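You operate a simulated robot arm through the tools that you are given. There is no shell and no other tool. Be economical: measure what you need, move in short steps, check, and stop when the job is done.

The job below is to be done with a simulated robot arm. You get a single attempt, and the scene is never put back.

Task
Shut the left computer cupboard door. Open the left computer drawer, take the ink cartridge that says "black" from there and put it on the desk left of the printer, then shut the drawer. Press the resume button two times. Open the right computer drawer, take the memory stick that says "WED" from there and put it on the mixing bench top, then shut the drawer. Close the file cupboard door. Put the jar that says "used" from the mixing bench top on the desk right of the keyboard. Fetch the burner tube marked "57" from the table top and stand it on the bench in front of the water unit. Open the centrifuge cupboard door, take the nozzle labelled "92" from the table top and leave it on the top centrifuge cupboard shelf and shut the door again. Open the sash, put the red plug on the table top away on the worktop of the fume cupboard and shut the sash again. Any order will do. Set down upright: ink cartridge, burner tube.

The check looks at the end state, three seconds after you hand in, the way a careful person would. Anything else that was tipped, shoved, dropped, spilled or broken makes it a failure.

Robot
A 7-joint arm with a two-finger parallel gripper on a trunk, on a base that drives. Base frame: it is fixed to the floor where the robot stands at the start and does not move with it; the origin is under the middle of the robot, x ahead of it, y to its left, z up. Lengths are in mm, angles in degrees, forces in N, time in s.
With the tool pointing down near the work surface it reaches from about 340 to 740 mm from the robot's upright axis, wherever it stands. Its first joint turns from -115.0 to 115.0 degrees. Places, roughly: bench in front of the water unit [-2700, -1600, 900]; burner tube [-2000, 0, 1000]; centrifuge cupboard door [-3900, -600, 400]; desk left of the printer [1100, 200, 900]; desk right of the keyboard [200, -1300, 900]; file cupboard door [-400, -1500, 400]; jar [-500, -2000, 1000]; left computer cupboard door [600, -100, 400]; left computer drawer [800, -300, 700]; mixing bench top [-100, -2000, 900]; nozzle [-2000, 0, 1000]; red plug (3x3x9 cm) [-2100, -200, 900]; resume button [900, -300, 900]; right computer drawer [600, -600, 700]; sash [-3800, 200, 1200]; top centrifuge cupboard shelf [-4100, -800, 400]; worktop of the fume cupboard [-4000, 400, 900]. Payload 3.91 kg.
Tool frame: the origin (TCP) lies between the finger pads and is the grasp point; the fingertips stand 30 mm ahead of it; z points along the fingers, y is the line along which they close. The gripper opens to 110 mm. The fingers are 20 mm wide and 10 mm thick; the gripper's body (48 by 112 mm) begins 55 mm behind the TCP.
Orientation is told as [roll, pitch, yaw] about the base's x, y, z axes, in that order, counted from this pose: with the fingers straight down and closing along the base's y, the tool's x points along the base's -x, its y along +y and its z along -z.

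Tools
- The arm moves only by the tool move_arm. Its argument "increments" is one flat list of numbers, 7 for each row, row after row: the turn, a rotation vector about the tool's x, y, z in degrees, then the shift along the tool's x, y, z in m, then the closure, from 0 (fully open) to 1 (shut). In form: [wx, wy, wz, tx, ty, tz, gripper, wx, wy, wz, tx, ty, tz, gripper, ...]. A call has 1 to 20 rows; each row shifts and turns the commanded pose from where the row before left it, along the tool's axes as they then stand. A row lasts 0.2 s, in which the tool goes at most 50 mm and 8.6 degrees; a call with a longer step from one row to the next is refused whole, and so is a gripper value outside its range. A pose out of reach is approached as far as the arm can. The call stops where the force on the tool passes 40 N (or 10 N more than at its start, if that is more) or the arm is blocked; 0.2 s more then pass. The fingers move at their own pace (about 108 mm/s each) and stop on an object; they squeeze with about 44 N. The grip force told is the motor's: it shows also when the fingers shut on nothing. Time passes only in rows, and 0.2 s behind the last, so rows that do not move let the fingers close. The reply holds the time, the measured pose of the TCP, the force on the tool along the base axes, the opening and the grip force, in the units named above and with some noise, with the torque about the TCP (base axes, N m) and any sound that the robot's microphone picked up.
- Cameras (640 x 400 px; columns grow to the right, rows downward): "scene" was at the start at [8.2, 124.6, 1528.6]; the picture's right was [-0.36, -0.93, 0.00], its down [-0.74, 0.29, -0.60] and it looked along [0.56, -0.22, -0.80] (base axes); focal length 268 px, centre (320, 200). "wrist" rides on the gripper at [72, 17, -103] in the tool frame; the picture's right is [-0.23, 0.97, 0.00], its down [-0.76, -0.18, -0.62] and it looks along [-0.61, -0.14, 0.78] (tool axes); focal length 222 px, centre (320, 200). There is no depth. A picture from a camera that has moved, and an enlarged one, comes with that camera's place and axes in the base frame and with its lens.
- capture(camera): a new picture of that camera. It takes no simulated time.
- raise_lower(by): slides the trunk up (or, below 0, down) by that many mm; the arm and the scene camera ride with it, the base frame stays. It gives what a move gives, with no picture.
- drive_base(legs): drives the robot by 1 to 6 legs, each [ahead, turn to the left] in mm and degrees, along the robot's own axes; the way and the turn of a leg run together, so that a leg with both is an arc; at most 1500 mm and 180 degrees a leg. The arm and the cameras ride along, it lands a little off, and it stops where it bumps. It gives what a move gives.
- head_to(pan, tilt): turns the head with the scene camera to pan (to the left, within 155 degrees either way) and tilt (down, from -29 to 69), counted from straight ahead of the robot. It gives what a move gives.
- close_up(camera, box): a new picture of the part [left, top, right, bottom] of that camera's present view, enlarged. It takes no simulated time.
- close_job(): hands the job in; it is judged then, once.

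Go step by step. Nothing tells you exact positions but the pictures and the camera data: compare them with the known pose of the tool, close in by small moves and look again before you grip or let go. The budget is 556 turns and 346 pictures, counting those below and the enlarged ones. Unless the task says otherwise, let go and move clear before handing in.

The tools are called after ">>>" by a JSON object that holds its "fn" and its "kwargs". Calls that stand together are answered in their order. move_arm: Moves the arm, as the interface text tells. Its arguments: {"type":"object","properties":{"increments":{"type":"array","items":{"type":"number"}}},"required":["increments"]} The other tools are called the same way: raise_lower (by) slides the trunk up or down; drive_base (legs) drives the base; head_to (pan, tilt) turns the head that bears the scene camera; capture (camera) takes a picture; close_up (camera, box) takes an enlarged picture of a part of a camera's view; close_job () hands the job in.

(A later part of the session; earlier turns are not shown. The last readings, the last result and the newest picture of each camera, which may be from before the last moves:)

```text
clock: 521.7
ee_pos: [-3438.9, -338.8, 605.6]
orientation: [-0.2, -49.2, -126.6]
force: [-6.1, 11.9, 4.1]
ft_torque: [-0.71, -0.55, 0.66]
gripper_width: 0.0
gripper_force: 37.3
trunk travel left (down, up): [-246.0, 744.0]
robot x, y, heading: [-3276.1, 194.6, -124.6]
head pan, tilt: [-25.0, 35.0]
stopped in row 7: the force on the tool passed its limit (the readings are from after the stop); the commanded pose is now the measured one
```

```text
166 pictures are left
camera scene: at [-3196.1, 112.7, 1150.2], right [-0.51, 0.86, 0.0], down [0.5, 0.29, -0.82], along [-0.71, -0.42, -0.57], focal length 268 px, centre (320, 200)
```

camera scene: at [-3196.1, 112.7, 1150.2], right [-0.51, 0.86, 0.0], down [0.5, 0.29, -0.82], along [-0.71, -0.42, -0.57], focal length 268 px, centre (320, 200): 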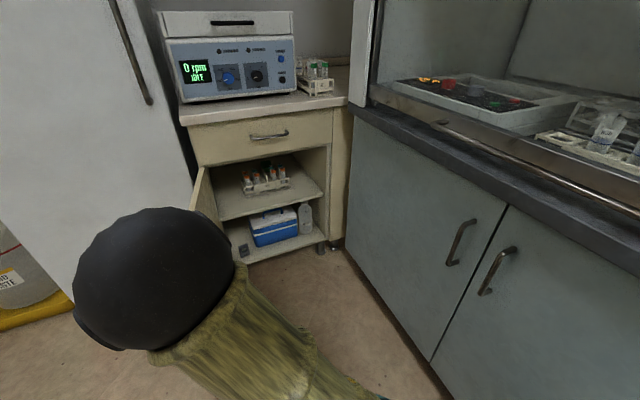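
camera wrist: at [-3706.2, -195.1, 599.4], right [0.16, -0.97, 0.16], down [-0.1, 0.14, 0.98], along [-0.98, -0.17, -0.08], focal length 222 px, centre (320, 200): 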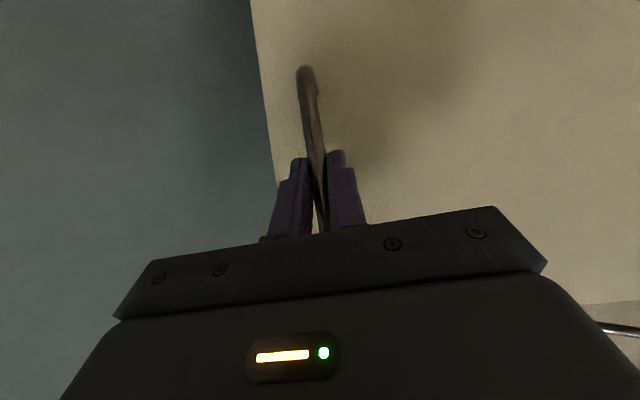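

Door is at its stop (~95°). Back off, raise, and go for the nozzle.

>>> {"fn": "move_arm", "kwargs": {"increments": [0, 0, 0, 0, -0.04, 0, 1, 0, 0, 0, 0, -0.04, 0, 1, 0, 0, 0, 0, -0.04, 0, 1, 0, 0, 0, 0, -0.04, 0, 1]}}

>>> {"fn": "raise_lower", "kwargs": {"by": 400}}

>>> {"fn": "raise_lower", "kwargs": {"by": 150}}

>>> {"fn": "capture", "kwargs": {"camera": "scene"}}

```text
clock: 522.7
ee_pos: [-3565.7, -244.1, 604.4]
orientation: [-0.2, -49.3, -126.1]
force: [0.4, 0.0, -0.5]
ft_torque: [0.01, 0.01, 0.01]
gripper_width: 0.0
gripper_force: 38.1
trunk travel left (down, up): [-246.0, 744.0]
robot x, y, heading: [-3277.6, 195.6, -124.5]
head pan, tilt: [-25.0, 35.0]
```

```text
clock: 526.5
ee_pos: [-3567.0, -244.7, 1005.6]
orientation: [-0.2, -49.3, -126.2]
force: [1.0, 0.7, 0.8]
ft_torque: [0.0, -0.01, -0.02]
gripper_width: 0.0
gripper_force: 38.0
trunk travel left (down, up): [-646.0, 344.0]
robot x, y, heading: [-3275.0, 194.2, -124.5]
head pan, tilt: [-25.0, 35.0]
```

```text
clock: 528.3
ee_pos: [-3566.5, -244.4, 1155.3]
orientation: [-0.2, -49.2, -126.2]
force: [-0.5, -1.7, -0.2]
ft_torque: [-0.01, 0.0, 0.01]
gripper_width: 0.0
gripper_force: 37.8
trunk travel left (down, up): [-796.0, 194.0]
robot x, y, heading: [-3278.0, 194.5, -124.8]
head pan, tilt: [-25.0, 35.0]
```

```text
165 pictures are left
camera scene: at [-3195.7, 111.2, 1700.0], right [-0.51, 0.86, 0.0], down [0.49, 0.29, -0.82], along [-0.71, -0.41, -0.57], focal length 268 px, centre (320, 200)
```

scene: 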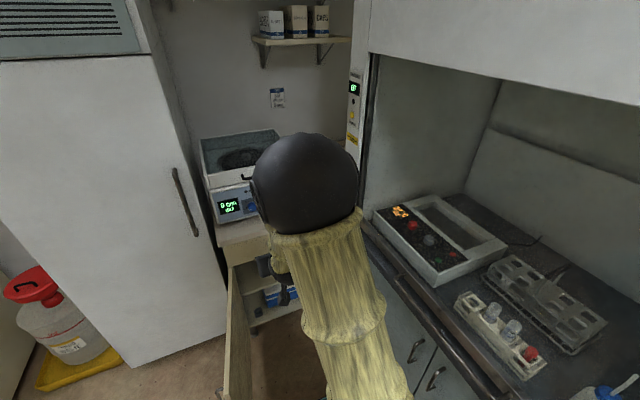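

>>> {"fn": "drive_base", "kwargs": {"legs": [[0, 56.8], [414, 0], [0, 33], [700, 0]]}}

```text
clock: 530.7
ee_pos: [-3174.7, -329.5, 1156.2]
orientation: [-0.5, -49.3, -81.7]
force: [-0.4, 0.2, 0.3]
ft_torque: [-0.01, 0.05, -0.02]
gripper_width: 0.0
gripper_force: 37.7
trunk travel left (down, up): [-796.0, 194.0]
robot x, y, heading: [-3277.8, 188.8, -91.5]
head pan, tilt: [-25.0, 35.0]
stopped in leg 1: the robot was blocked; the commanded pose is now the measured one
```

The rear corner meets the fume bench again. I roll forward a little before continuing the turn.

>>> {"fn": "drive_base", "kwargs": {"legs": [[120, 0], [0, 24], [300, 0], [0, 33]]}}

>>> {"fn": "head_to", "kwargs": {"pan": 40, "tilt": 40}}

>>> {"fn": "capture", "kwargs": {"camera": "scene"}}

```text
clock: 534.7
ee_pos: [-2906.5, -560.5, 1155.5]
orientation: [-0.2, -49.2, -58.7]
force: [0.0, -0.6, 0.4]
ft_torque: [0.0, 0.01, 0.02]
gripper_width: 0.0
gripper_force: 37.4
trunk travel left (down, up): [-796.0, 194.0]
robot x, y, heading: [-3201.7, -125.1, -69.3]
head pan, tilt: [-25.0, 35.0]
stopped in leg 3: the robot was blocked; the commanded pose is now the measured one
```

```text
clock: 536.0
ee_pos: [-2906.4, -560.7, 1155.6]
orientation: [-0.2, -49.3, -58.7]
force: [-1.2, 0.3, 0.3]
ft_torque: [0.0, 0.03, 0.02]
gripper_width: 0.0
gripper_force: 37.1
trunk travel left (down, up): [-796.0, 194.0]
robot x, y, heading: [-3202.4, -127.2, -69.3]
head pan, tilt: [40.0, 40.0]
```

```text
164 pictures are left
camera scene: at [-3009.0, -58.9, 1692.4], right [-0.49, -0.87, 0.0], down [-0.56, 0.31, -0.77], along [0.67, -0.37, -0.64], focal length 268 px, centre (320, 200)
```

scene: 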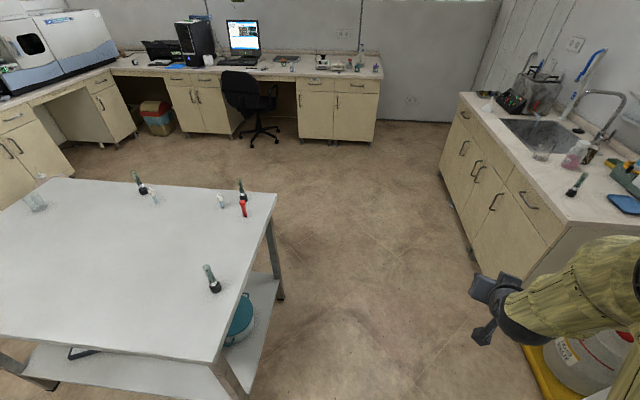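

The open door's edge touches my right side. I back up a bit, straighten, and drive between the table and the door.

>>> {"fn": "drive_base", "kwargs": {"legs": [[-170, 0], [0, 35]]}}

>>> {"fn": "head_to", "kwargs": {"pan": -70, "tilt": 50}}

>>> {"fn": "capture", "kwargs": {"camera": "scene"}}

```text
clock: 539.2
ee_pos: [-2772.1, -144.3, 1156.3]
orientation: [-0.2, -49.2, -23.1]
force: [-0.7, -0.9, -1.4]
ft_torque: [0.02, -0.04, 0.0]
gripper_width: 0.3
gripper_force: 37.1
trunk travel left (down, up): [-796.0, 194.0]
robot x, y, heading: [-3266.6, 33.7, -33.4]
head pan, tilt: [40.0, 40.0]
```

```text
clock: 541.1
ee_pos: [-2771.5, -145.7, 1156.1]
orientation: [-0.2, -49.3, -23.0]
force: [0.3, -0.2, -0.5]
ft_torque: [0.0, 0.02, -0.02]
gripper_width: 0.0
gripper_force: 38.0
trunk travel left (down, up): [-796.0, 194.0]
robot x, y, heading: [-3263.2, 31.9, -33.4]
head pan, tilt: [-70.0, 50.0]
```

```text
163 pictures are left
camera scene: at [-3249.6, 119.4, 1678.3], right [-0.97, 0.23, 0.0], down [0.18, 0.75, -0.64], along [-0.15, -0.63, -0.77], focal length 268 px, centre (320, 200)
```

scene: 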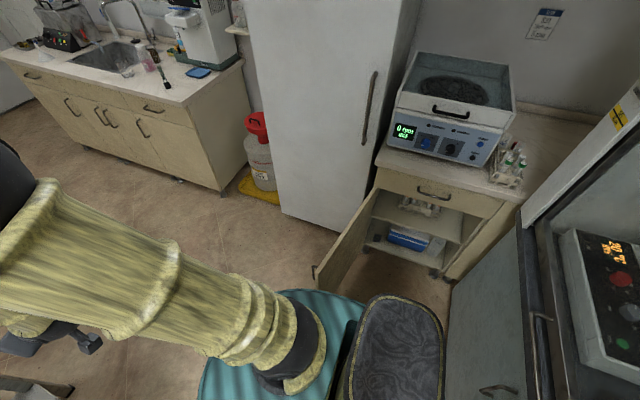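

>>> {"fn": "drive_base", "kwargs": {"legs": [[0, -3.5], [1500, 0], [140, 0], [0, 92]]}}

```text
clock: 553.7
ee_pos: [-1793.7, -451.3, 1156.4]
orientation: [-0.2, -49.3, 66.0]
force: [-0.6, 0.0, 0.1]
ft_torque: [-0.02, 0.0, -0.01]
gripper_width: 0.0
gripper_force: 38.1
trunk travel left (down, up): [-796.0, 194.0]
robot x, y, heading: [-1979.2, -938.5, 55.6]
head pan, tilt: [-70.0, 50.0]
```

>>> {"fn": "drive_base", "kwargs": {"legs": [[0, -3], [925, 0], [0, 117]]}}

>>> {"fn": "head_to", "kwargs": {"pan": 10, "tilt": 45}}

>>> {"fn": "capture", "kwargs": {"camera": "scene"}}

```text
clock: 563.9
ee_pos: [-1942.4, -224.2, 1156.1]
orientation: [-0.2, -49.2, -179.4]
force: [1.2, 0.2, -0.2]
ft_torque: [-0.02, 0.0, 0.0]
gripper_width: 0.1
gripper_force: 37.8
trunk travel left (down, up): [-796.0, 194.0]
robot x, y, heading: [-1422.6, -194.0, 170.5]
head pan, tilt: [-70.0, 50.0]
```

```text
clock: 565.5
ee_pos: [-1941.9, -226.3, 1155.7]
orientation: [-0.3, -49.3, -179.4]
force: [0.0, -0.6, -0.2]
ft_torque: [0.01, -0.01, -0.02]
gripper_width: 0.0
gripper_force: 38.0
trunk travel left (down, up): [-796.0, 194.0]
robot x, y, heading: [-1417.8, -191.9, 170.5]
head pan, tilt: [10.0, 45.0]
```

```text
162 pictures are left
camera scene: at [-1467.4, -354.1, 1685.2], right [-0.01, 1.0, 0.0], down [0.71, 0.0, -0.71], along [-0.71, 0.0, -0.71], focal length 268 px, centre (320, 200)
```

scene: 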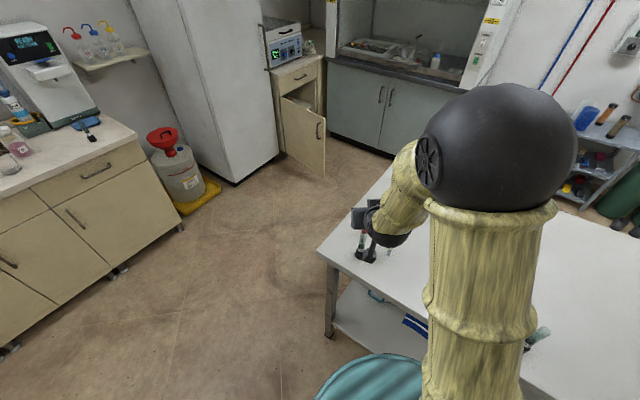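

I'm placed on the table's near side. I tilt to 65° and move to just before nozzle 92 to view it.

>>> {"fn": "move_arm", "kwargs": {"increments": [0, -7.85, 0, 0.0095, -0.037, -0.0105, 0.4, 0, -7.85, 0, 0.0085, -0.037, -0.0115, 0.4, 0, 0, 0, 0.006, -0.037, -0.013, 0.4]}}

>>> {"fn": "raise_lower", "kwargs": {"by": -120}}

>>> {"fn": "capture", "kwargs": {"camera": "wrist"}}

```text
clock: 566.3
ee_pos: [-1933.0, -108.6, 1158.4]
orientation: [-0.1, -65.0, -179.5]
force: [0.1, 1.2, 0.2]
ft_torque: [-0.04, -0.03, 0.03]
gripper_width: 66.0
gripper_force: 0.0
out of reach, approached as far as the arm can: row 2, 3
trunk travel left (down, up): [-796.0, 194.0]
robot x, y, heading: [-1421.7, -192.2, 170.6]
head pan, tilt: [10.0, 45.0]
```

```text
clock: 567.8
ee_pos: [-1933.4, -109.7, 1039.5]
orientation: [-0.3, -65.0, -179.2]
force: [-0.3, 0.2, 0.2]
ft_torque: [-0.01, 0.04, -0.01]
gripper_width: 65.6
gripper_force: 0.0
trunk travel left (down, up): [-676.0, 314.0]
robot x, y, heading: [-1420.0, -189.2, 170.3]
head pan, tilt: [10.0, 45.0]
```

```text
161 pictures are left
camera wrist: at [-1807.7, -123.9, 1015.8], right [-0.09, -0.98, 0.2], down [0.24, 0.18, 0.95], along [-0.97, 0.13, 0.22], focal length 222 px, centre (320, 200)
```

wrist: 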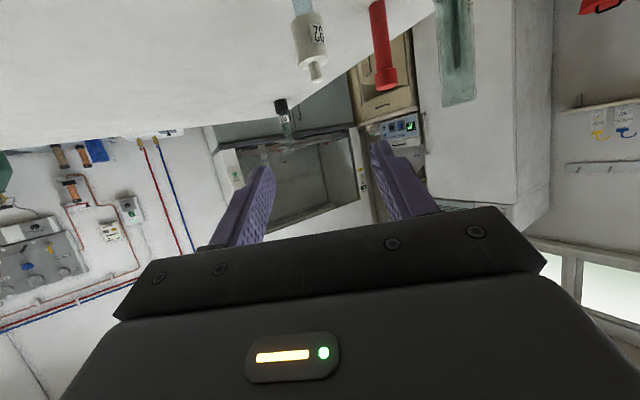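

Nozzle 92 at about (-1997,-116). Lower to cap height in front of it.

>>> {"fn": "raise_lower", "kwargs": {"by": -102}}

>>> {"fn": "move_arm", "kwargs": {"increments": [0, 0, 0, 0, 0.006, 0, 0.4]}}

>>> {"fn": "capture", "kwargs": {"camera": "wrist"}}

```text
clock: 569.1
ee_pos: [-1933.9, -109.0, 937.6]
orientation: [-0.4, -64.9, -179.1]
force: [-0.6, 0.3, 0.5]
ft_torque: [-0.01, -0.03, 0.02]
gripper_width: 65.8
gripper_force: 0.0
trunk travel left (down, up): [-574.0, 416.0]
robot x, y, heading: [-1416.4, -191.7, 170.5]
head pan, tilt: [10.0, 45.0]
```

```text
clock: 569.5
ee_pos: [-1935.2, -114.3, 937.8]
orientation: [-0.2, -64.8, -179.3]
force: [0.0, 0.6, -0.5]
ft_torque: [-0.01, 0.01, 0.02]
gripper_width: 66.0
gripper_force: 0.1
trunk travel left (down, up): [-574.0, 416.0]
robot x, y, heading: [-1415.8, -195.0, 170.1]
head pan, tilt: [10.0, 45.0]
```

```text
160 pictures are left
camera wrist: at [-1809.0, -129.7, 914.6], right [-0.09, -0.98, 0.2], down [0.24, 0.18, 0.95], along [-0.97, 0.13, 0.22], focal length 222 px, centre (320, 200)
```

wrist: 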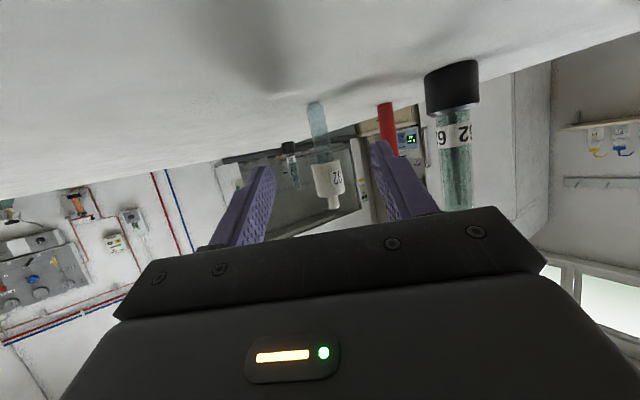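

>>> {"fn": "move_arm", "kwargs": {"increments": [0, 0, 0, -0.0073, 0, 0.0157, 0.4, 0, 0, 0, -0.0073, 0, 0.0157, 0.4, 0, 0, 0, -0.0073, 0, 0.0157, 0.4]}}

>>> {"fn": "capture", "kwargs": {"camera": "wrist"}}

```text
clock: 570.3
ee_pos: [-1987.3, -115.2, 938.1]
orientation: [-0.3, -65.0, -179.3]
force: [0.0, -0.3, 0.5]
ft_torque: [0.01, 0.01, -0.03]
gripper_width: 65.9
gripper_force: 0.0
trunk travel left (down, up): [-574.0, 416.0]
robot x, y, heading: [-1419.1, -191.5, 170.6]
head pan, tilt: [10.0, 45.0]
```

```text
159 pictures are left
camera wrist: at [-1860.7, -130.8, 915.3], right [-0.09, -0.98, 0.2], down [0.24, 0.18, 0.95], along [-0.97, 0.13, 0.22], focal length 222 px, centre (320, 200)
```

wrist: 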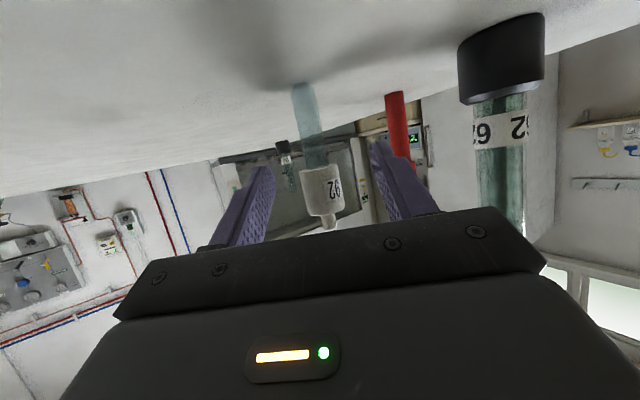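

>>> {"fn": "move_arm", "kwargs": {"increments": [0, 0, 0, 0, 0, 0, 0.7, 0, 0, 0, 0, 0, 0, 1, 0, 0, 0, 0, 0, 0, 1, 0, 0, 0, 0, 0, 0, 1]}}

>>> {"fn": "capture", "kwargs": {"camera": "wrist"}}

```text
clock: 571.3
ee_pos: [-1986.0, -115.6, 938.6]
orientation: [-0.4, -65.0, -179.2]
force: [-0.3, 0.4, 1.0]
ft_torque: [-0.01, 0.04, 0.01]
gripper_width: 22.7
gripper_force: 24.8
trunk travel left (down, up): [-574.0, 416.0]
robot x, y, heading: [-1420.4, -191.3, 170.7]
head pan, tilt: [10.0, 45.0]
```

```text
158 pictures are left
camera wrist: at [-1860.4, -131.0, 915.2], right [-0.09, -0.98, 0.2], down [0.24, 0.18, 0.95], along [-0.97, 0.13, 0.22], focal length 222 px, centre (320, 200)
```

wrist: 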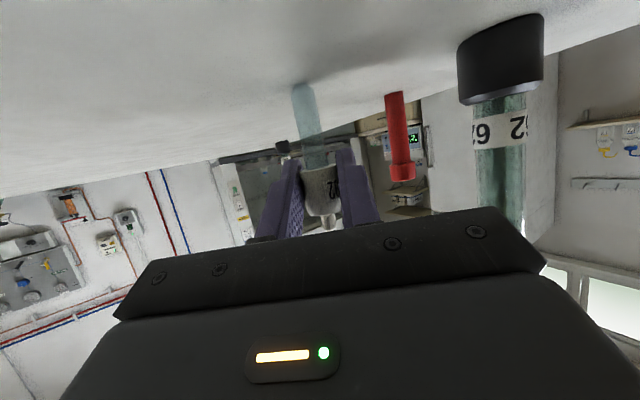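

Gripped. Lift and check.

>>> {"fn": "raise_lower", "kwargs": {"by": 240}}

>>> {"fn": "capture", "kwargs": {"camera": "wrist"}}

>>> {"fn": "drive_base", "kwargs": {"legs": [[0, 64], [925, 0], [0, -90]]}}

```text
clock: 573.8
ee_pos: [-1986.7, -115.3, 1178.1]
orientation: [-0.5, -64.9, -179.2]
force: [0.0, -0.2, -0.3]
ft_torque: [-0.02, -0.02, 0.01]
gripper_width: 22.3
gripper_force: 25.2
trunk travel left (down, up): [-814.0, 176.0]
robot x, y, heading: [-1417.6, -190.1, 170.6]
head pan, tilt: [10.0, 45.0]
```

```text
157 pictures are left
camera wrist: at [-1860.5, -130.9, 1155.1], right [-0.09, -0.98, 0.2], down [0.24, 0.18, 0.95], along [-0.97, 0.13, 0.22], focal length 222 px, centre (320, 200)
```

wrist: 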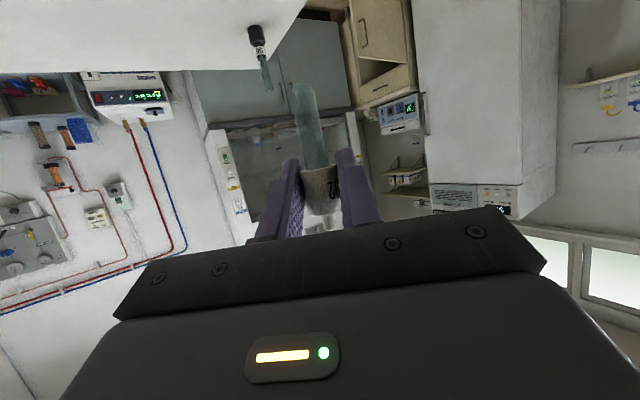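

```text
clock: 585.1
ee_pos: [-2447.5, -600.3, 1178.9]
orientation: [-0.3, -64.9, 154.3]
force: [-0.2, -0.1, 0.0]
ft_torque: [-0.01, 0.06, 0.0]
gripper_width: 22.6
gripper_force: 24.8
trunk travel left (down, up): [-814.0, 176.0]
robot x, y, heading: [-1975.9, -920.1, 143.9]
head pan, tilt: [10.0, 45.0]
```

Nozzle held. To keep the arm away from the sash I turn round and reverse along the aisle.

>>> {"fn": "drive_base", "kwargs": {"legs": [[0, -179], [-1110, 0]]}}

>>> {"fn": "capture", "kwargs": {"camera": "wrist"}}

```text
clock: 597.9
ee_pos: [-2417.5, -628.7, 1178.9]
orientation: [-0.3, -64.9, -18.2]
force: [-0.6, 0.2, -0.5]
ft_torque: [0.0, -0.02, 0.0]
gripper_width: 22.5
gripper_force: 25.3
trunk travel left (down, up): [-814.0, 176.0]
robot x, y, heading: [-2930.1, -373.3, -28.3]
head pan, tilt: [10.0, 45.0]
```

```text
156 pictures are left
camera wrist: at [-2528.9, -573.1, 1155.3], right [0.4, 0.89, 0.2], down [-0.28, -0.09, 0.95], along [0.87, -0.44, 0.22], focal length 222 px, centre (320, 200)
```

wrist: 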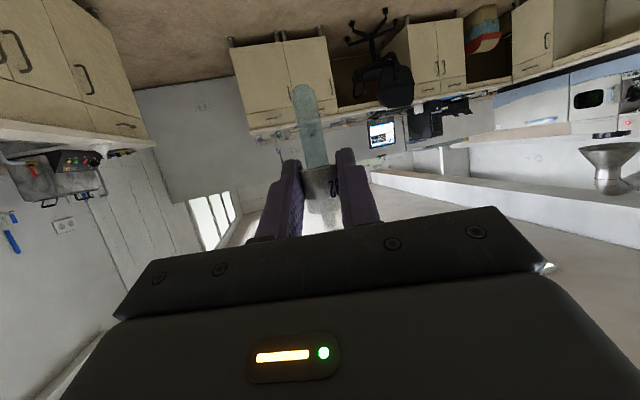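

>>> {"fn": "drive_base", "kwargs": {"legs": [[0, -30.7], [-563, 0], [0, -66], [-190, 0]]}}

```text
clock: 606.8
ee_pos: [-3424.9, -207.9, 1177.9]
orientation: [-0.4, -65.0, -116.4]
force: [-1.1, -0.8, 0.5]
ft_torque: [0.05, 0.0, -0.02]
gripper_width: 22.6
gripper_force: 24.5
trunk travel left (down, up): [-814.0, 176.0]
robot x, y, heading: [-3097.0, 259.2, -126.9]
head pan, tilt: [10.0, 45.0]
```

>>> {"fn": "drive_base", "kwargs": {"legs": [[0, -17], [315, 0], [0, 18.5]]}}

>>> {"fn": "head_to", "kwargs": {"pan": -20, "tilt": 50}}

>>> {"fn": "capture", "kwargs": {"camera": "scene"}}

```text
clock: 610.9
ee_pos: [-3674.8, -399.9, 1179.0]
orientation: [-0.4, -64.9, -115.4]
force: [0.1, 0.0, -0.2]
ft_torque: [0.01, 0.0, -0.02]
gripper_width: 22.4
gripper_force: 25.1
trunk travel left (down, up): [-814.0, 176.0]
robot x, y, heading: [-3358.0, 79.9, -125.6]
head pan, tilt: [10.0, 45.0]
```

```text
clock: 611.8
ee_pos: [-3676.1, -400.6, 1177.6]
orientation: [-0.3, -64.9, -115.5]
force: [0.4, 0.0, -1.6]
ft_torque: [0.01, 0.02, 0.02]
gripper_width: 22.3
gripper_force: 25.9
trunk travel left (down, up): [-814.0, 176.0]
robot x, y, heading: [-3353.4, 75.5, -125.4]
head pan, tilt: [-20.0, 50.0]
```

```text
155 pictures are left
camera scene: at [-3262.7, -9.3, 1696.3], right [-0.56, 0.83, 0.0], down [0.63, 0.43, -0.64], along [-0.53, -0.36, -0.77], focal length 268 px, centre (320, 200)
```

scene: 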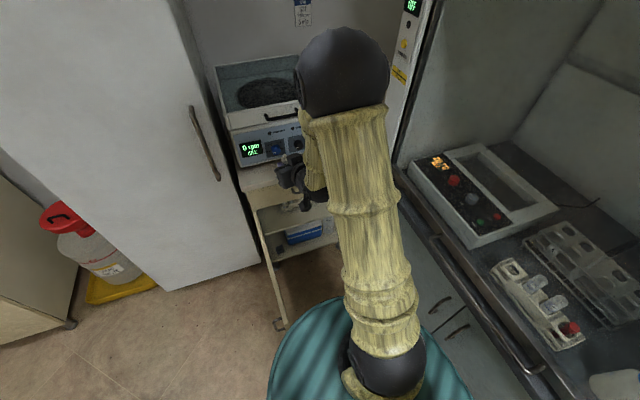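

Lower the arm in front of the open cupboard and look inside.

>>> {"fn": "raise_lower", "kwargs": {"by": -400}}

>>> {"fn": "raise_lower", "kwargs": {"by": -210}}

>>> {"fn": "capture", "kwargs": {"camera": "wrist"}}

>>> {"fn": "capture", "kwargs": {"camera": "scene"}}

```text
clock: 615.7
ee_pos: [-3675.7, -398.7, 777.8]
orientation: [-0.4, -64.9, -115.5]
force: [-0.2, 0.7, -0.4]
ft_torque: [0.01, -0.01, -0.02]
gripper_width: 22.7
gripper_force: 24.9
trunk travel left (down, up): [-414.0, 576.0]
robot x, y, heading: [-3357.1, 77.5, -125.9]
head pan, tilt: [-20.0, 50.0]
```

```text
clock: 617.9
ee_pos: [-3676.1, -397.8, 568.0]
orientation: [-0.2, -64.9, -115.5]
force: [0.1, 0.2, 0.5]
ft_torque: [0.01, -0.01, -0.01]
gripper_width: 22.5
gripper_force: 25.4
trunk travel left (down, up): [-204.0, 786.0]
robot x, y, heading: [-3354.8, 77.6, -125.7]
head pan, tilt: [-20.0, 50.0]
```

```text
154 pictures are left
camera wrist: at [-3605.5, -294.0, 545.2], right [0.84, -0.51, 0.2], down [-0.05, 0.29, 0.95], along [-0.55, -0.81, 0.22], focal length 222 px, centre (320, 200)
```

wrist: 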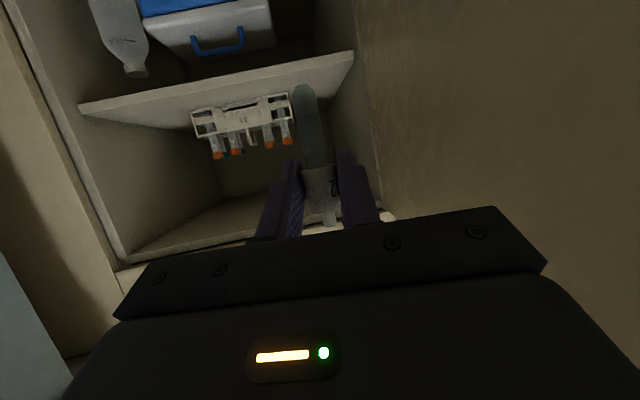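

```text
153 pictures are left
camera scene: at [-3262.7, -9.1, 1086.3], right [-0.56, 0.83, 0.0], down [0.63, 0.43, -0.64], along [-0.53, -0.36, -0.77], focal length 268 px, centre (320, 200)
```

scene: 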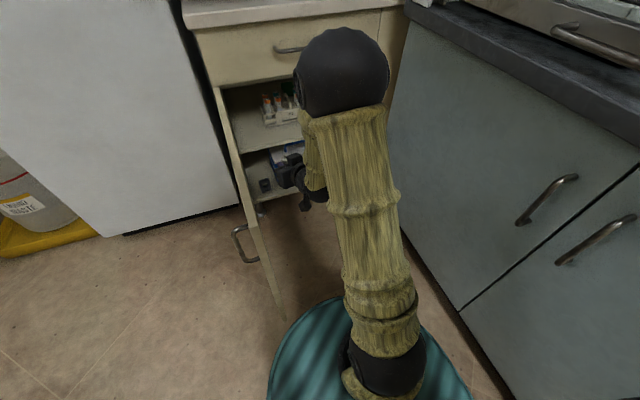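

I see the top shelf (z≈405, front edge u≈2740) with a tube rack set back at u≥2855. I'll stand the nozzle in front of the rack: level the heading, lower, and go in.

>>> {"fn": "move_arm", "kwargs": {"increments": [4.3, 0, 2.0, 0, 0, 0, 1, 4.3, 0, 2.0, 0, 0, 0, 1]}}

>>> {"fn": "raise_lower", "kwargs": {"by": -60}}

>>> {"fn": "move_arm", "kwargs": {"increments": [0, 0, 0, -0.0169, 0, 0.0362, 1, 0, 0, 0, -0.0169, 0, 0.0362, 1, 0, 0, 0, -0.0169, 0, 0.0362, 1, 0, 0, 0, -0.0169, 0, 0.0362, 1, 0, 0, 0, -0.0169, 0, 0.0362, 1, 0, 0, 0, -0.0169, 0, 0.0362, 1]}}

>>> {"fn": "capture", "kwargs": {"camera": "wrist"}}

```text
clock: 618.5
ee_pos: [-3675.7, -398.7, 567.9]
orientation: [-0.5, -65.0, -125.0]
force: [0.4, 0.0, -0.2]
ft_torque: [-0.01, -0.01, 0.0]
gripper_width: 22.6
gripper_force: 25.3
trunk travel left (down, up): [-204.0, 786.0]
robot x, y, heading: [-3358.7, 75.6, -125.9]
head pan, tilt: [-20.0, 50.0]
```

```text
clock: 619.5
ee_pos: [-3676.4, -398.2, 508.1]
orientation: [-0.5, -64.8, -125.0]
force: [-0.7, -0.8, -0.7]
ft_torque: [0.04, 0.06, 0.03]
gripper_width: 22.6
gripper_force: 24.9
trunk travel left (down, up): [-144.0, 846.0]
robot x, y, heading: [-3359.4, 75.7, -125.9]
head pan, tilt: [-20.0, 50.0]
```

```text
clock: 620.9
ee_pos: [-3811.7, -596.4, 507.9]
orientation: [-0.4, -64.9, -124.8]
force: [-0.4, -1.4, -0.1]
ft_torque: [0.05, -0.02, 0.0]
gripper_width: 22.4
gripper_force: 24.6
trunk travel left (down, up): [-144.0, 846.0]
robot x, y, heading: [-3354.1, 76.0, -125.9]
head pan, tilt: [-20.0, 50.0]
```

```text
152 pictures are left
camera wrist: at [-3725.3, -503.5, 485.5], right [0.74, -0.64, 0.2], down [0.0, 0.3, 0.95], along [-0.67, -0.71, 0.22], focal length 222 px, centre (320, 200)
```

wrist: 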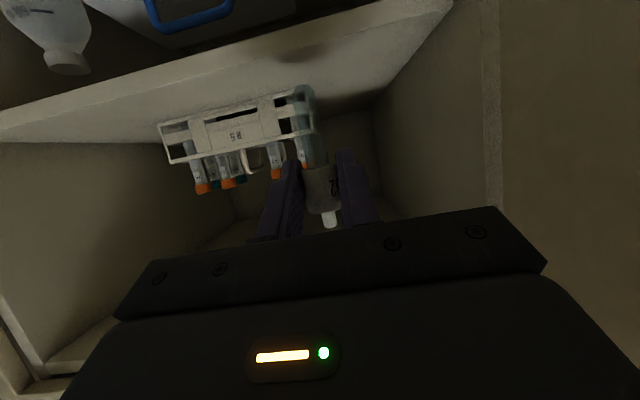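

>>> {"fn": "move_arm", "kwargs": {"increments": [0, 0, 0, -0.0148, 0.005, 0.0317, 1, 0, 0, 0, -0.0148, 0.005, 0.0317, 1, 0, 0, 0, -0.0135, 0.005, 0.029, 1]}}

>>> {"fn": "capture", "kwargs": {"camera": "wrist"}}

```text
clock: 621.7
ee_pos: [-3860.3, -686.4, 509.8]
orientation: [-0.5, -64.8, -125.0]
force: [0.6, -1.7, 0.8]
ft_torque: [0.02, -0.03, -0.03]
gripper_width: 22.5
gripper_force: 25.1
trunk travel left (down, up): [-144.0, 846.0]
robot x, y, heading: [-3359.9, 78.8, -125.8]
head pan, tilt: [-20.0, 50.0]
```

```text
151 pictures are left
camera wrist: at [-3772.2, -595.4, 486.3], right [0.74, -0.64, 0.2], down [0.0, 0.3, 0.95], along [-0.67, -0.71, 0.22], focal length 222 px, centre (320, 200)
```

wrist: 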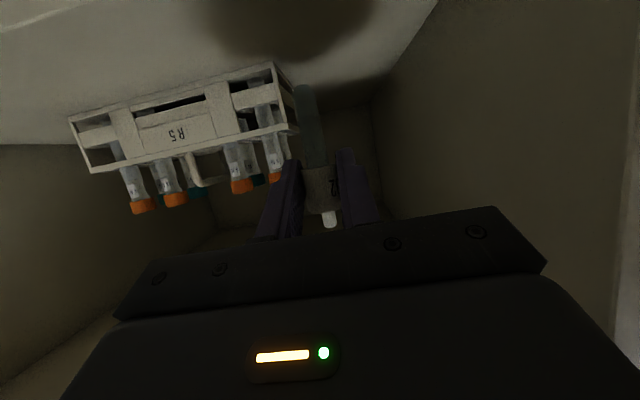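

>>> {"fn": "raise_lower", "kwargs": {"by": -24}}

>>> {"fn": "capture", "kwargs": {"camera": "wrist"}}

```text
clock: 622.4
ee_pos: [-3858.9, -688.9, 486.5]
orientation: [-0.5, -64.9, -124.9]
force: [-0.1, 0.0, 0.1]
ft_torque: [0.01, -0.05, 0.04]
gripper_width: 22.8
gripper_force: 25.4
trunk travel left (down, up): [-120.0, 870.0]
robot x, y, heading: [-3358.9, 78.5, -125.7]
head pan, tilt: [-20.0, 50.0]
```

```text
150 pictures are left
camera wrist: at [-3772.3, -595.3, 462.2], right [0.74, -0.64, 0.2], down [0.0, 0.3, 0.95], along [-0.67, -0.71, 0.22], focal length 222 px, centre (320, 200)
```

wrist: 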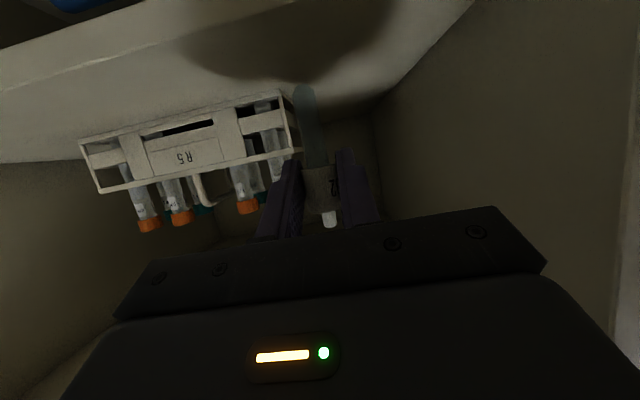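

>>> {"fn": "move_arm", "kwargs": {"increments": [0, 0, 0, 0.0036, 0, 0.0017, 1, 0, 0, 0, 0.0027, 0, 0.0013, 1, 0, 0, 0, 0.0018, 0, 0.0008, 1]}}

>>> {"fn": "move_arm", "kwargs": {"increments": [0, 0, 0, 0.0018, 0, 0.0008, 1]}}

>>> {"fn": "move_arm", "kwargs": {"increments": [0, 0, 0, 0.0018, 0, 0.0008, 1]}}

>>> {"fn": "capture", "kwargs": {"camera": "wrist"}}

```text
clock: 623.2
ee_pos: [-3860.0, -686.9, 477.8]
orientation: [-0.4, -64.9, -124.9]
force: [0.1, 0.4, -0.6]
ft_torque: [0.01, 0.02, -0.01]
gripper_width: 22.7
gripper_force: 25.4
trunk travel left (down, up): [-120.0, 870.0]
robot x, y, heading: [-3354.7, 77.8, -125.8]
head pan, tilt: [-20.0, 50.0]
```

```text
clock: 623.6
ee_pos: [-3859.2, -686.9, 474.7]
orientation: [-0.4, -64.9, -124.9]
force: [0.4, 0.3, -0.2]
ft_torque: [0.01, -0.02, 0.01]
gripper_width: 23.0
gripper_force: 25.2
trunk travel left (down, up): [-120.0, 870.0]
robot x, y, heading: [-3355.1, 76.8, -126.0]
head pan, tilt: [-20.0, 50.0]
```

```text
clock: 624.0
ee_pos: [-3859.9, -687.0, 472.4]
orientation: [-0.4, -64.9, -124.9]
force: [0.4, 0.3, -0.9]
ft_torque: [0.02, 0.03, 0.01]
gripper_width: 22.6
gripper_force: 25.2
trunk travel left (down, up): [-120.0, 870.0]
robot x, y, heading: [-3354.8, 77.1, -125.9]
head pan, tilt: [-20.0, 50.0]
```

```text
149 pictures are left
camera wrist: at [-3773.1, -595.1, 449.2], right [0.74, -0.64, 0.2], down [0.0, 0.3, 0.95], along [-0.67, -0.71, 0.22], focal length 222 px, centre (320, 200)
```

wrist: 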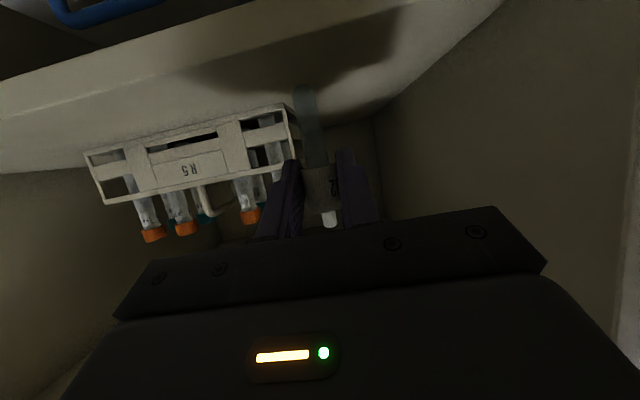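

>>> {"fn": "move_arm", "kwargs": {"increments": [0, 0, 0, 0.0018, 0, 0.0008, 1]}}

>>> {"fn": "move_arm", "kwargs": {"increments": [0, 0, 0, 0.0018, 0, 0.0008, 1]}}

>>> {"fn": "move_arm", "kwargs": {"increments": [0, 0, 0, 0.0018, 0, 0.0008, 1]}}

>>> {"fn": "move_arm", "kwargs": {"increments": [0, 0, 0, 0.0018, 0, 0.0008, 1]}}

```text
clock: 624.4
ee_pos: [-3859.4, -687.0, 471.3]
orientation: [-0.4, -64.9, -124.9]
force: [0.4, -0.1, -0.1]
ft_torque: [0.0, 0.02, 0.06]
gripper_width: 22.7
gripper_force: 24.7
trunk travel left (down, up): [-120.0, 870.0]
robot x, y, heading: [-3357.9, 75.2, -125.8]
head pan, tilt: [-20.0, 50.0]
```

```text
clock: 624.8
ee_pos: [-3858.7, -687.8, 469.5]
orientation: [-0.4, -64.9, -124.8]
force: [-0.8, 0.2, -0.8]
ft_torque: [-0.02, 0.01, -0.01]
gripper_width: 22.5
gripper_force: 25.0
trunk travel left (down, up): [-120.0, 870.0]
robot x, y, heading: [-3355.9, 74.1, -126.1]
head pan, tilt: [-20.0, 50.0]
```

```text
clock: 625.2
ee_pos: [-3858.9, -687.9, 467.4]
orientation: [-0.4, -64.9, -124.9]
force: [0.7, 0.9, -0.3]
ft_torque: [0.0, 0.01, 0.02]
gripper_width: 22.5
gripper_force: 25.3
trunk travel left (down, up): [-120.0, 870.0]
robot x, y, heading: [-3357.5, 78.0, -126.1]
head pan, tilt: [-20.0, 50.0]
```

```text
clock: 625.6
ee_pos: [-3858.5, -688.2, 463.8]
orientation: [-0.4, -64.8, -124.9]
force: [-0.1, -0.8, -0.3]
ft_torque: [0.03, 0.01, -0.02]
gripper_width: 22.7
gripper_force: 25.0
trunk travel left (down, up): [-120.0, 870.0]
robot x, y, heading: [-3358.6, 76.0, -125.8]
head pan, tilt: [-20.0, 50.0]
```

>>> {"fn": "capture", "kwargs": {"camera": "wrist"}}

>>> {"fn": "move_arm", "kwargs": {"increments": [0, 0, 0, 0.0018, 0, 0.0008, 1]}}

>>> {"fn": "move_arm", "kwargs": {"increments": [0, 0, 0, 0.0018, 0, 0.0008, 1]}}

>>> {"fn": "move_arm", "kwargs": {"increments": [0, 0, 0, 0.0018, 0, 0.0008, 1]}}

```text
148 pictures are left
camera wrist: at [-3771.7, -595.4, 441.5], right [0.74, -0.64, 0.2], down [0.0, 0.3, 0.95], along [-0.67, -0.71, 0.22], focal length 222 px, centre (320, 200)
```

wrist: 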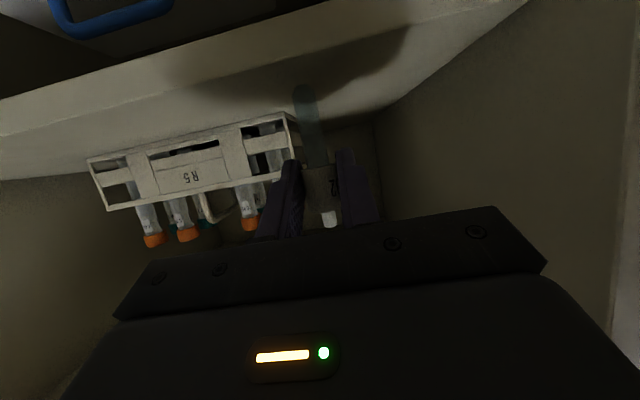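

```text
clock: 626.0
ee_pos: [-3859.4, -688.1, 462.4]
orientation: [-0.4, -64.9, -124.9]
force: [0.3, 0.4, -0.4]
ft_torque: [0.01, 0.01, 0.01]
gripper_width: 22.6
gripper_force: 24.9
trunk travel left (down, up): [-120.0, 870.0]
robot x, y, heading: [-3359.0, 77.0, -126.0]
head pan, tilt: [-20.0, 50.0]
```

```text
clock: 626.4
ee_pos: [-3859.5, -687.2, 460.3]
orientation: [-0.4, -64.9, -124.8]
force: [1.0, 0.0, -1.0]
ft_torque: [0.02, 0.03, 0.01]
gripper_width: 22.5
gripper_force: 24.3
trunk travel left (down, up): [-120.0, 870.0]
robot x, y, heading: [-3356.8, 77.3, -125.6]
head pan, tilt: [-20.0, 50.0]
```

```text
clock: 626.8
ee_pos: [-3859.2, -685.8, 458.4]
orientation: [-0.4, -65.0, -124.9]
force: [-0.2, 0.0, 1.7]
ft_torque: [-0.04, 0.01, 0.02]
gripper_width: 22.6
gripper_force: 25.0
trunk travel left (down, up): [-120.0, 870.0]
robot x, y, heading: [-3353.3, 77.5, -125.8]
head pan, tilt: [-20.0, 50.0]
```

Contact (shelf ≈395). One more millimetre, then open and back out horizontally.

>>> {"fn": "move_arm", "kwargs": {"increments": [0, 0, 0, 0.0009, 0, 0.0004, 1]}}

>>> {"fn": "move_arm", "kwargs": {"increments": [0, 0, 0, 0, 0, 0, 0.75, 0, 0, 0, 0, 0, 0, 0.6, 0, 0, 0, 0, 0, 0, 0.45, 0, 0, 0, 0, 0, 0, 0.45]}}

>>> {"fn": "capture", "kwargs": {"camera": "wrist"}}

```text
clock: 627.2
ee_pos: [-3858.5, -687.0, 457.3]
orientation: [-0.3, -64.9, -124.9]
force: [-0.1, 1.3, 4.4]
ft_torque: [0.02, -0.02, 0.03]
gripper_width: 22.6
gripper_force: 24.9
trunk travel left (down, up): [-120.0, 870.0]
robot x, y, heading: [-3360.4, 75.1, -125.6]
head pan, tilt: [-20.0, 50.0]
```

```text
clock: 628.2
ee_pos: [-3859.1, -685.8, 457.3]
orientation: [-0.4, -64.8, -124.9]
force: [0.6, 0.0, -0.5]
ft_torque: [-0.05, -0.01, 0.0]
gripper_width: 60.5
gripper_force: 0.1
trunk travel left (down, up): [-120.0, 870.0]
robot x, y, heading: [-3356.2, 74.2, -126.1]
head pan, tilt: [-20.0, 50.0]
```

```text
147 pictures are left
camera wrist: at [-3772.2, -594.2, 434.2], right [0.74, -0.64, 0.2], down [0.0, 0.3, 0.95], along [-0.67, -0.71, 0.22], focal length 222 px, centre (320, 200)
```

wrist: 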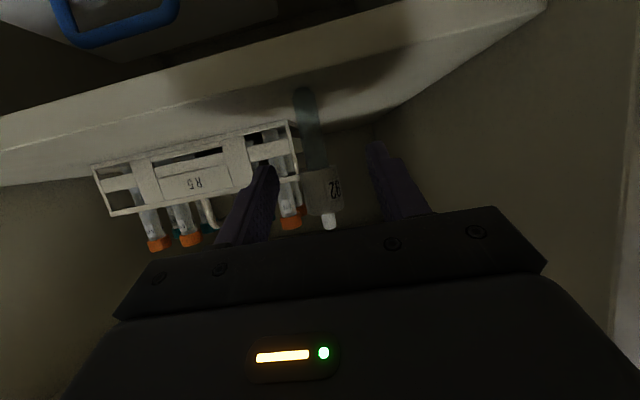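

Nozzle stands on the shelf. Back straight out.

>>> {"fn": "move_arm", "kwargs": {"increments": [0, 0, 0, 0.0063, 0, -0.0136, 0.45, 0, 0, 0, 0.0106, 0, -0.0226, 0.45, 0, 0, 0, 0.0169, 0, -0.0362, 0.45, 0, 0, 0, 0.0169, 0, -0.0362, 0.45, 0, 0, 0, 0.0169, 0, -0.0362, 0.45, 0, 0, 0, 0.0169, 0, -0.0362, 0.45, 0, 0, 0, 0.0169, 0, -0.0362, 0.45, 0, 0, 0, 0.0169, 0, -0.0362, 0.45]}}

>>> {"fn": "capture", "kwargs": {"camera": "wrist"}}

```text
clock: 630.0
ee_pos: [-3696.5, -457.5, 460.1]
orientation: [-0.4, -65.1, -124.9]
force: [-0.5, -1.3, -0.8]
ft_torque: [-0.01, -0.01, -0.01]
gripper_width: 60.5
gripper_force: 0.0
trunk travel left (down, up): [-120.0, 870.0]
robot x, y, heading: [-3354.1, 74.9, -125.9]
head pan, tilt: [-20.0, 50.0]
```

```text
146 pictures are left
camera wrist: at [-3609.8, -365.4, 436.6], right [0.74, -0.64, 0.2], down [0.0, 0.3, 0.95], along [-0.67, -0.71, 0.22], focal length 222 px, centre (320, 200)
```

wrist: 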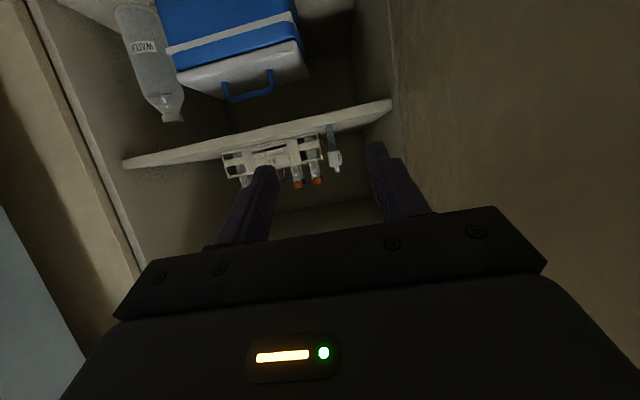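

The nozzle stands well. Now shut the door: raise, step the base back slightly, move the arm over the door to its outer side.

>>> {"fn": "raise_lower", "kwargs": {"by": 400}}

>>> {"fn": "drive_base", "kwargs": {"legs": [[-70, 0.5]]}}

>>> {"fn": "move_arm", "kwargs": {"increments": [0, 0, 0, 0, 0.045, 0, 1, 0, 0, 0, 0, 0.045, 0, 1, 0, 0, 0, 0, 0.045, 0, 1, 0, 0, 0, 0, 0.045, 0, 1, 0, 0, 0, 0, 0.045, 0, 1, 0, 0, 0, 0, 0.045, 0, 1, 0, 0, 0, 0.008, 0.03, -0.0172, 1, 0, 0, 0, 0.0127, 0, -0.0272, 1, 0, 0, 0, 0.0127, 0, -0.0272, 1]}}

>>> {"fn": "head_to", "kwargs": {"pan": 0, "tilt": 50}}

>>> {"fn": "capture", "kwargs": {"camera": "scene"}}

```text
clock: 633.9
ee_pos: [-3697.4, -457.6, 859.4]
orientation: [-0.4, -64.9, -124.9]
force: [0.0, -0.3, -0.1]
ft_torque: [0.01, -0.02, -0.02]
gripper_width: 60.5
gripper_force: 0.1
trunk travel left (down, up): [-520.0, 470.0]
robot x, y, heading: [-3354.7, 76.5, -126.0]
head pan, tilt: [-20.0, 50.0]
```

```text
clock: 634.9
ee_pos: [-3650.7, -403.6, 858.6]
orientation: [-0.4, -65.0, -124.3]
force: [-0.2, -0.3, -0.3]
ft_torque: [-0.02, -0.02, 0.02]
gripper_width: 60.5
gripper_force: 0.0
trunk travel left (down, up): [-520.0, 470.0]
robot x, y, heading: [-3315.7, 132.5, -125.2]
head pan, tilt: [-20.0, 50.0]
```

```text
clock: 636.9
ee_pos: [-3356.0, -512.1, 860.8]
orientation: [-0.4, -65.0, -124.4]
force: [0.1, 0.1, -0.4]
ft_torque: [0.0, -0.04, -0.01]
gripper_width: 0.1
gripper_force: 37.8
trunk travel left (down, up): [-520.0, 470.0]
robot x, y, heading: [-3315.5, 131.6, -125.4]
head pan, tilt: [-20.0, 50.0]
```

```text
clock: 637.7
ee_pos: [-3356.2, -512.1, 860.1]
orientation: [-0.5, -64.8, -124.5]
force: [-0.4, 0.2, 0.1]
ft_torque: [0.02, 0.0, -0.02]
gripper_width: 0.3
gripper_force: 37.7
trunk travel left (down, up): [-520.0, 470.0]
robot x, y, heading: [-3313.3, 136.0, -125.2]
head pan, tilt: [0.0, 50.0]
```

```text
145 pictures are left
camera scene: at [-3201.6, 30.6, 1402.3], right [-0.82, 0.58, 0.0], down [0.44, 0.62, -0.64], along [-0.37, -0.52, -0.77], focal length 268 px, centre (320, 200)
```

scene: 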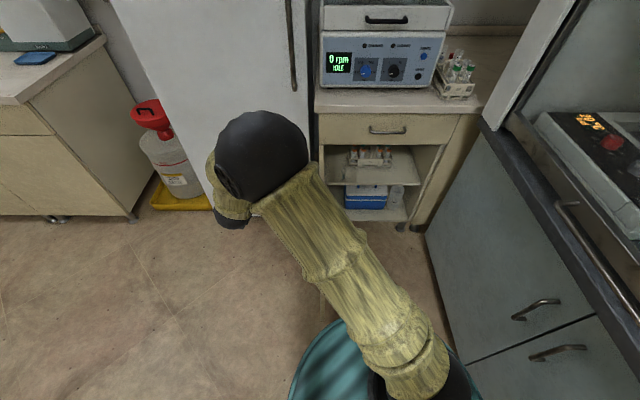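

>>> {"fn": "raise_lower", "kwargs": {"by": -400}}

>>> {"fn": "capture", "kwargs": {"camera": "wrist"}}

>>> {"fn": "capture", "kwargs": {"camera": "scene"}}

```text
clock: 641.5
ee_pos: [-3356.1, -510.5, 460.6]
orientation: [-0.4, -64.9, -124.3]
force: [-0.4, 0.4, 0.1]
ft_torque: [-0.03, -0.02, -0.01]
gripper_width: 0.0
gripper_force: 37.7
trunk travel left (down, up): [-120.0, 870.0]
robot x, y, heading: [-3317.4, 138.6, -125.3]
head pan, tilt: [0.0, 50.0]
```

```text
144 pictures are left
camera wrist: at [-3271.0, -417.7, 437.3], right [0.75, -0.63, 0.2], down [-0.01, 0.3, 0.95], along [-0.67, -0.71, 0.22], focal length 222 px, centre (320, 200)
```

wrist: 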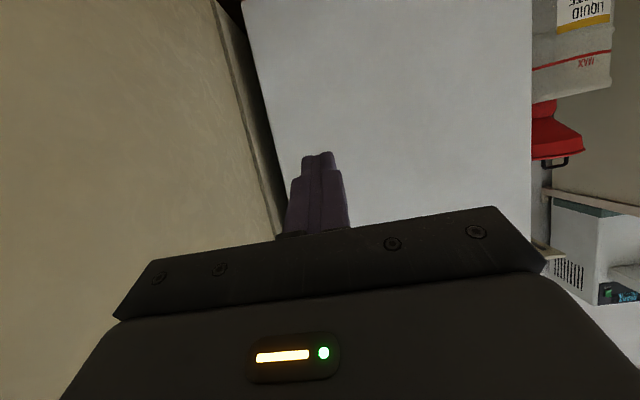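

```text
143 pictures are left
camera scene: at [-3201.6, 30.7, 1002.3], right [-0.82, 0.58, 0.0], down [0.44, 0.63, -0.64], along [-0.37, -0.52, -0.77], focal length 268 px, centre (320, 200)
```

scene: 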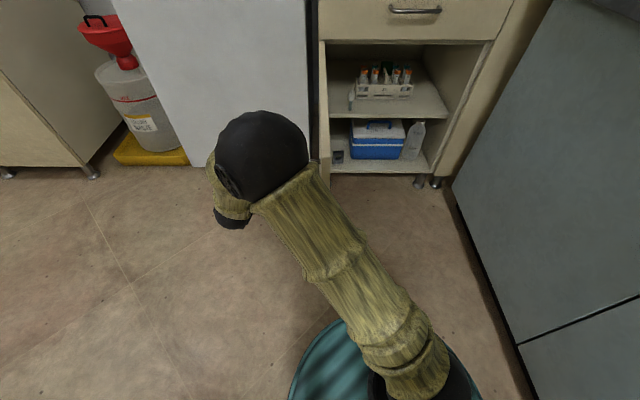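

Fist is outside the open door. Sweep right to swing it shut, first half.

>>> {"fn": "move_arm", "kwargs": {"increments": [0, 0, 0, 0.0049, -0.042, -0.0106, 1, 0, 0, 0, 0.0049, -0.042, -0.0106, 1, 0, 0, 0, 0.0049, -0.042, -0.0106, 1, 0, 0, 0, 0, -0.035, 0, 1, 0, 0, 0, 0, -0.035, 0, 1, 0, 0, 0, 0, -0.035, 0, 1, 0, 0, 0, 0, -0.035, 0, 1, 0, 0, 0, -0.0054, -0.0323, 0.0116, 1, 0, 0, 0, -0.0054, -0.0323, 0.0116, 1, 0, 0, 0, -0.0054, -0.0323, 0.0116, 1, 0, 0, 0, -0.0054, -0.0323, 0.0116, 1]}}

>>> {"fn": "capture", "kwargs": {"camera": "scene"}}

```text
clock: 642.4
ee_pos: [-3436.6, -414.6, 462.7]
orientation: [-0.5, -65.5, -124.5]
force: [-0.3, -0.4, 0.3]
ft_torque: [-0.02, -0.02, 0.02]
gripper_width: 0.1
gripper_force: 37.7
trunk travel left (down, up): [-120.0, 870.0]
robot x, y, heading: [-3315.7, 131.7, -125.2]
head pan, tilt: [0.0, 50.0]
stopped in row 4: the force on the tool passed its limit (the readings are from after the stop); the commanded pose is now the measured one
```

```text
142 pictures are left
camera scene: at [-3201.8, 30.3, 1002.3], right [-0.82, 0.58, 0.0], down [0.44, 0.63, -0.64], along [-0.37, -0.52, -0.77], focal length 268 px, centre (320, 200)
```

scene: 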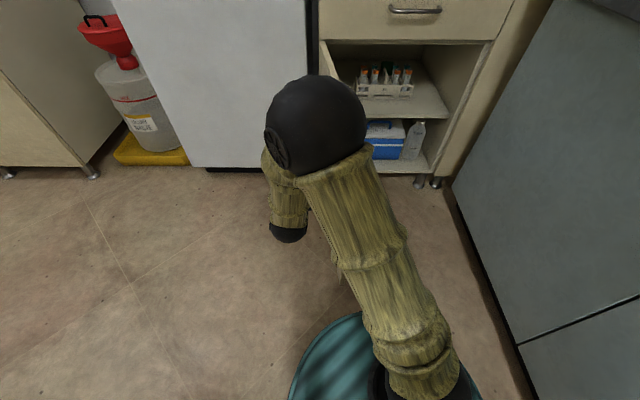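

Contact made; continue more slowly.

>>> {"fn": "move_arm", "kwargs": {"increments": [0, 0, 0, 0, -0.008, 0, 1, 0, 0, 0, 0, -0.012, 0, 1, 0, 0, 0, 0, -0.016, 0, 1, 0, 0, 0, 0, -0.02, 0, 1, 0, 0, 0, 0, -0.02, 0, 1, 0, 0, 0, 0, -0.02, 0, 1, 0, 0, 0, 0, -0.02, 0, 1, 0, 0, 0, -0.0025, -0.02, 0.0054, 1, 0, 0, 0, -0.0034, -0.02, 0.0072, 1, 0, 0, 0, -0.0034, -0.02, 0.0072, 1, 0, 0, 0, -0.0034, -0.02, 0.0072, 1, 0, 0, 0, -0.0034, -0.02, 0.0072, 1, 0, 0, 0, -0.0034, -0.02, 0.0072, 1]}}

>>> {"fn": "capture", "kwargs": {"camera": "scene"}}

```text
clock: 645.1
ee_pos: [-3657.1, -316.8, 462.5]
orientation: [-0.5, -65.4, -124.4]
force: [-0.8, -0.8, -0.3]
ft_torque: [-0.01, -0.01, 0.0]
gripper_width: 0.1
gripper_force: 37.9
trunk travel left (down, up): [-120.0, 870.0]
robot x, y, heading: [-3312.3, 132.1, -125.2]
head pan, tilt: [0.0, 50.0]
```

```text
141 pictures are left
camera scene: at [-3201.7, 30.4, 1002.2], right [-0.82, 0.58, 0.0], down [0.44, 0.63, -0.64], along [-0.37, -0.52, -0.77], focal length 268 px, centre (320, 200)
```

scene: 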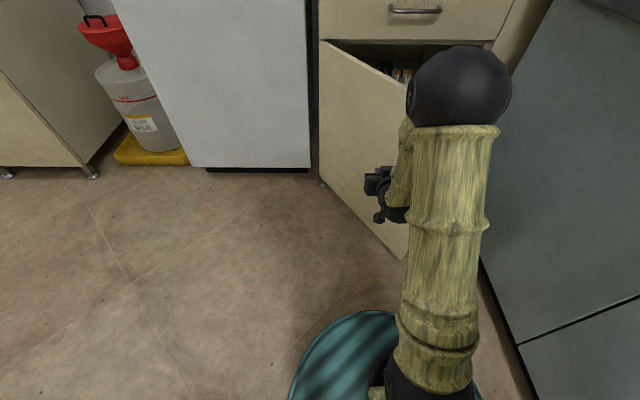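

>>> {"fn": "move_arm", "kwargs": {"increments": [0, 0, 0, 0, -0.0185, 0, 1, 0, 0, 0, 0, -0.0185, 0, 1, 0, 0, 0, -0.0065, -0.0173, 0.0139, 1, 0, 0, 0, -0.0065, -0.0173, 0.0139, 1, 0, 0, 0, -0.0065, -0.0173, 0.0139, 1, 0, 0, 0, -0.0065, -0.0173, 0.0139, 1, 0, 0, 0, -0.0065, -0.0173, 0.0139, 1, 0, 0, 0, -0.0065, -0.0173, 0.0139, 1, 0, 0, 0, -0.0086, -0.0112, 0.0184, 1, 0, 0, 0, -0.0086, -0.0112, 0.0184, 1, 0, 0, 0, -0.0086, -0.0112, 0.0184, 1, 0, 0, 0, -0.0086, -0.0112, 0.0184, 1, 0, 0, 0, -0.0086, -0.0112, 0.0184, 1, 0, 0, 0, -0.0086, -0.0112, 0.0184, 1]}}

>>> {"fn": "capture", "kwargs": {"camera": "scene"}}

```text
clock: 648.1
ee_pos: [-3951.6, -372.2, 464.9]
orientation: [-0.6, -65.4, -124.4]
force: [0.4, 0.5, -0.2]
ft_torque: [-0.01, -0.01, -0.01]
gripper_width: 0.2
gripper_force: 37.4
trunk travel left (down, up): [-120.0, 870.0]
robot x, y, heading: [-3317.0, 131.5, -125.5]
head pan, tilt: [0.0, 50.0]
```

```text
140 pictures are left
camera scene: at [-3201.7, 30.4, 1002.3], right [-0.82, 0.58, 0.0], down [0.44, 0.63, -0.64], along [-0.37, -0.52, -0.77], focal length 268 px, centre (320, 200)
```

scene: 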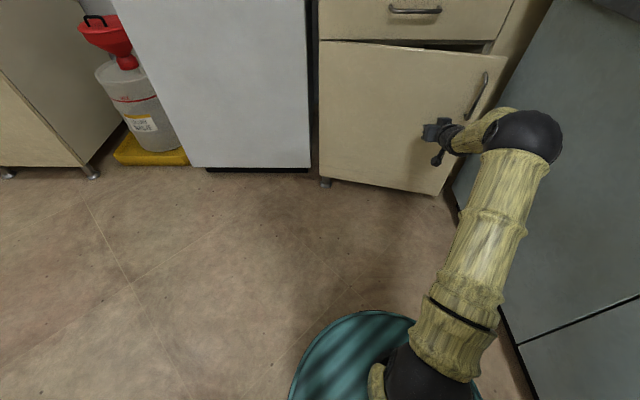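

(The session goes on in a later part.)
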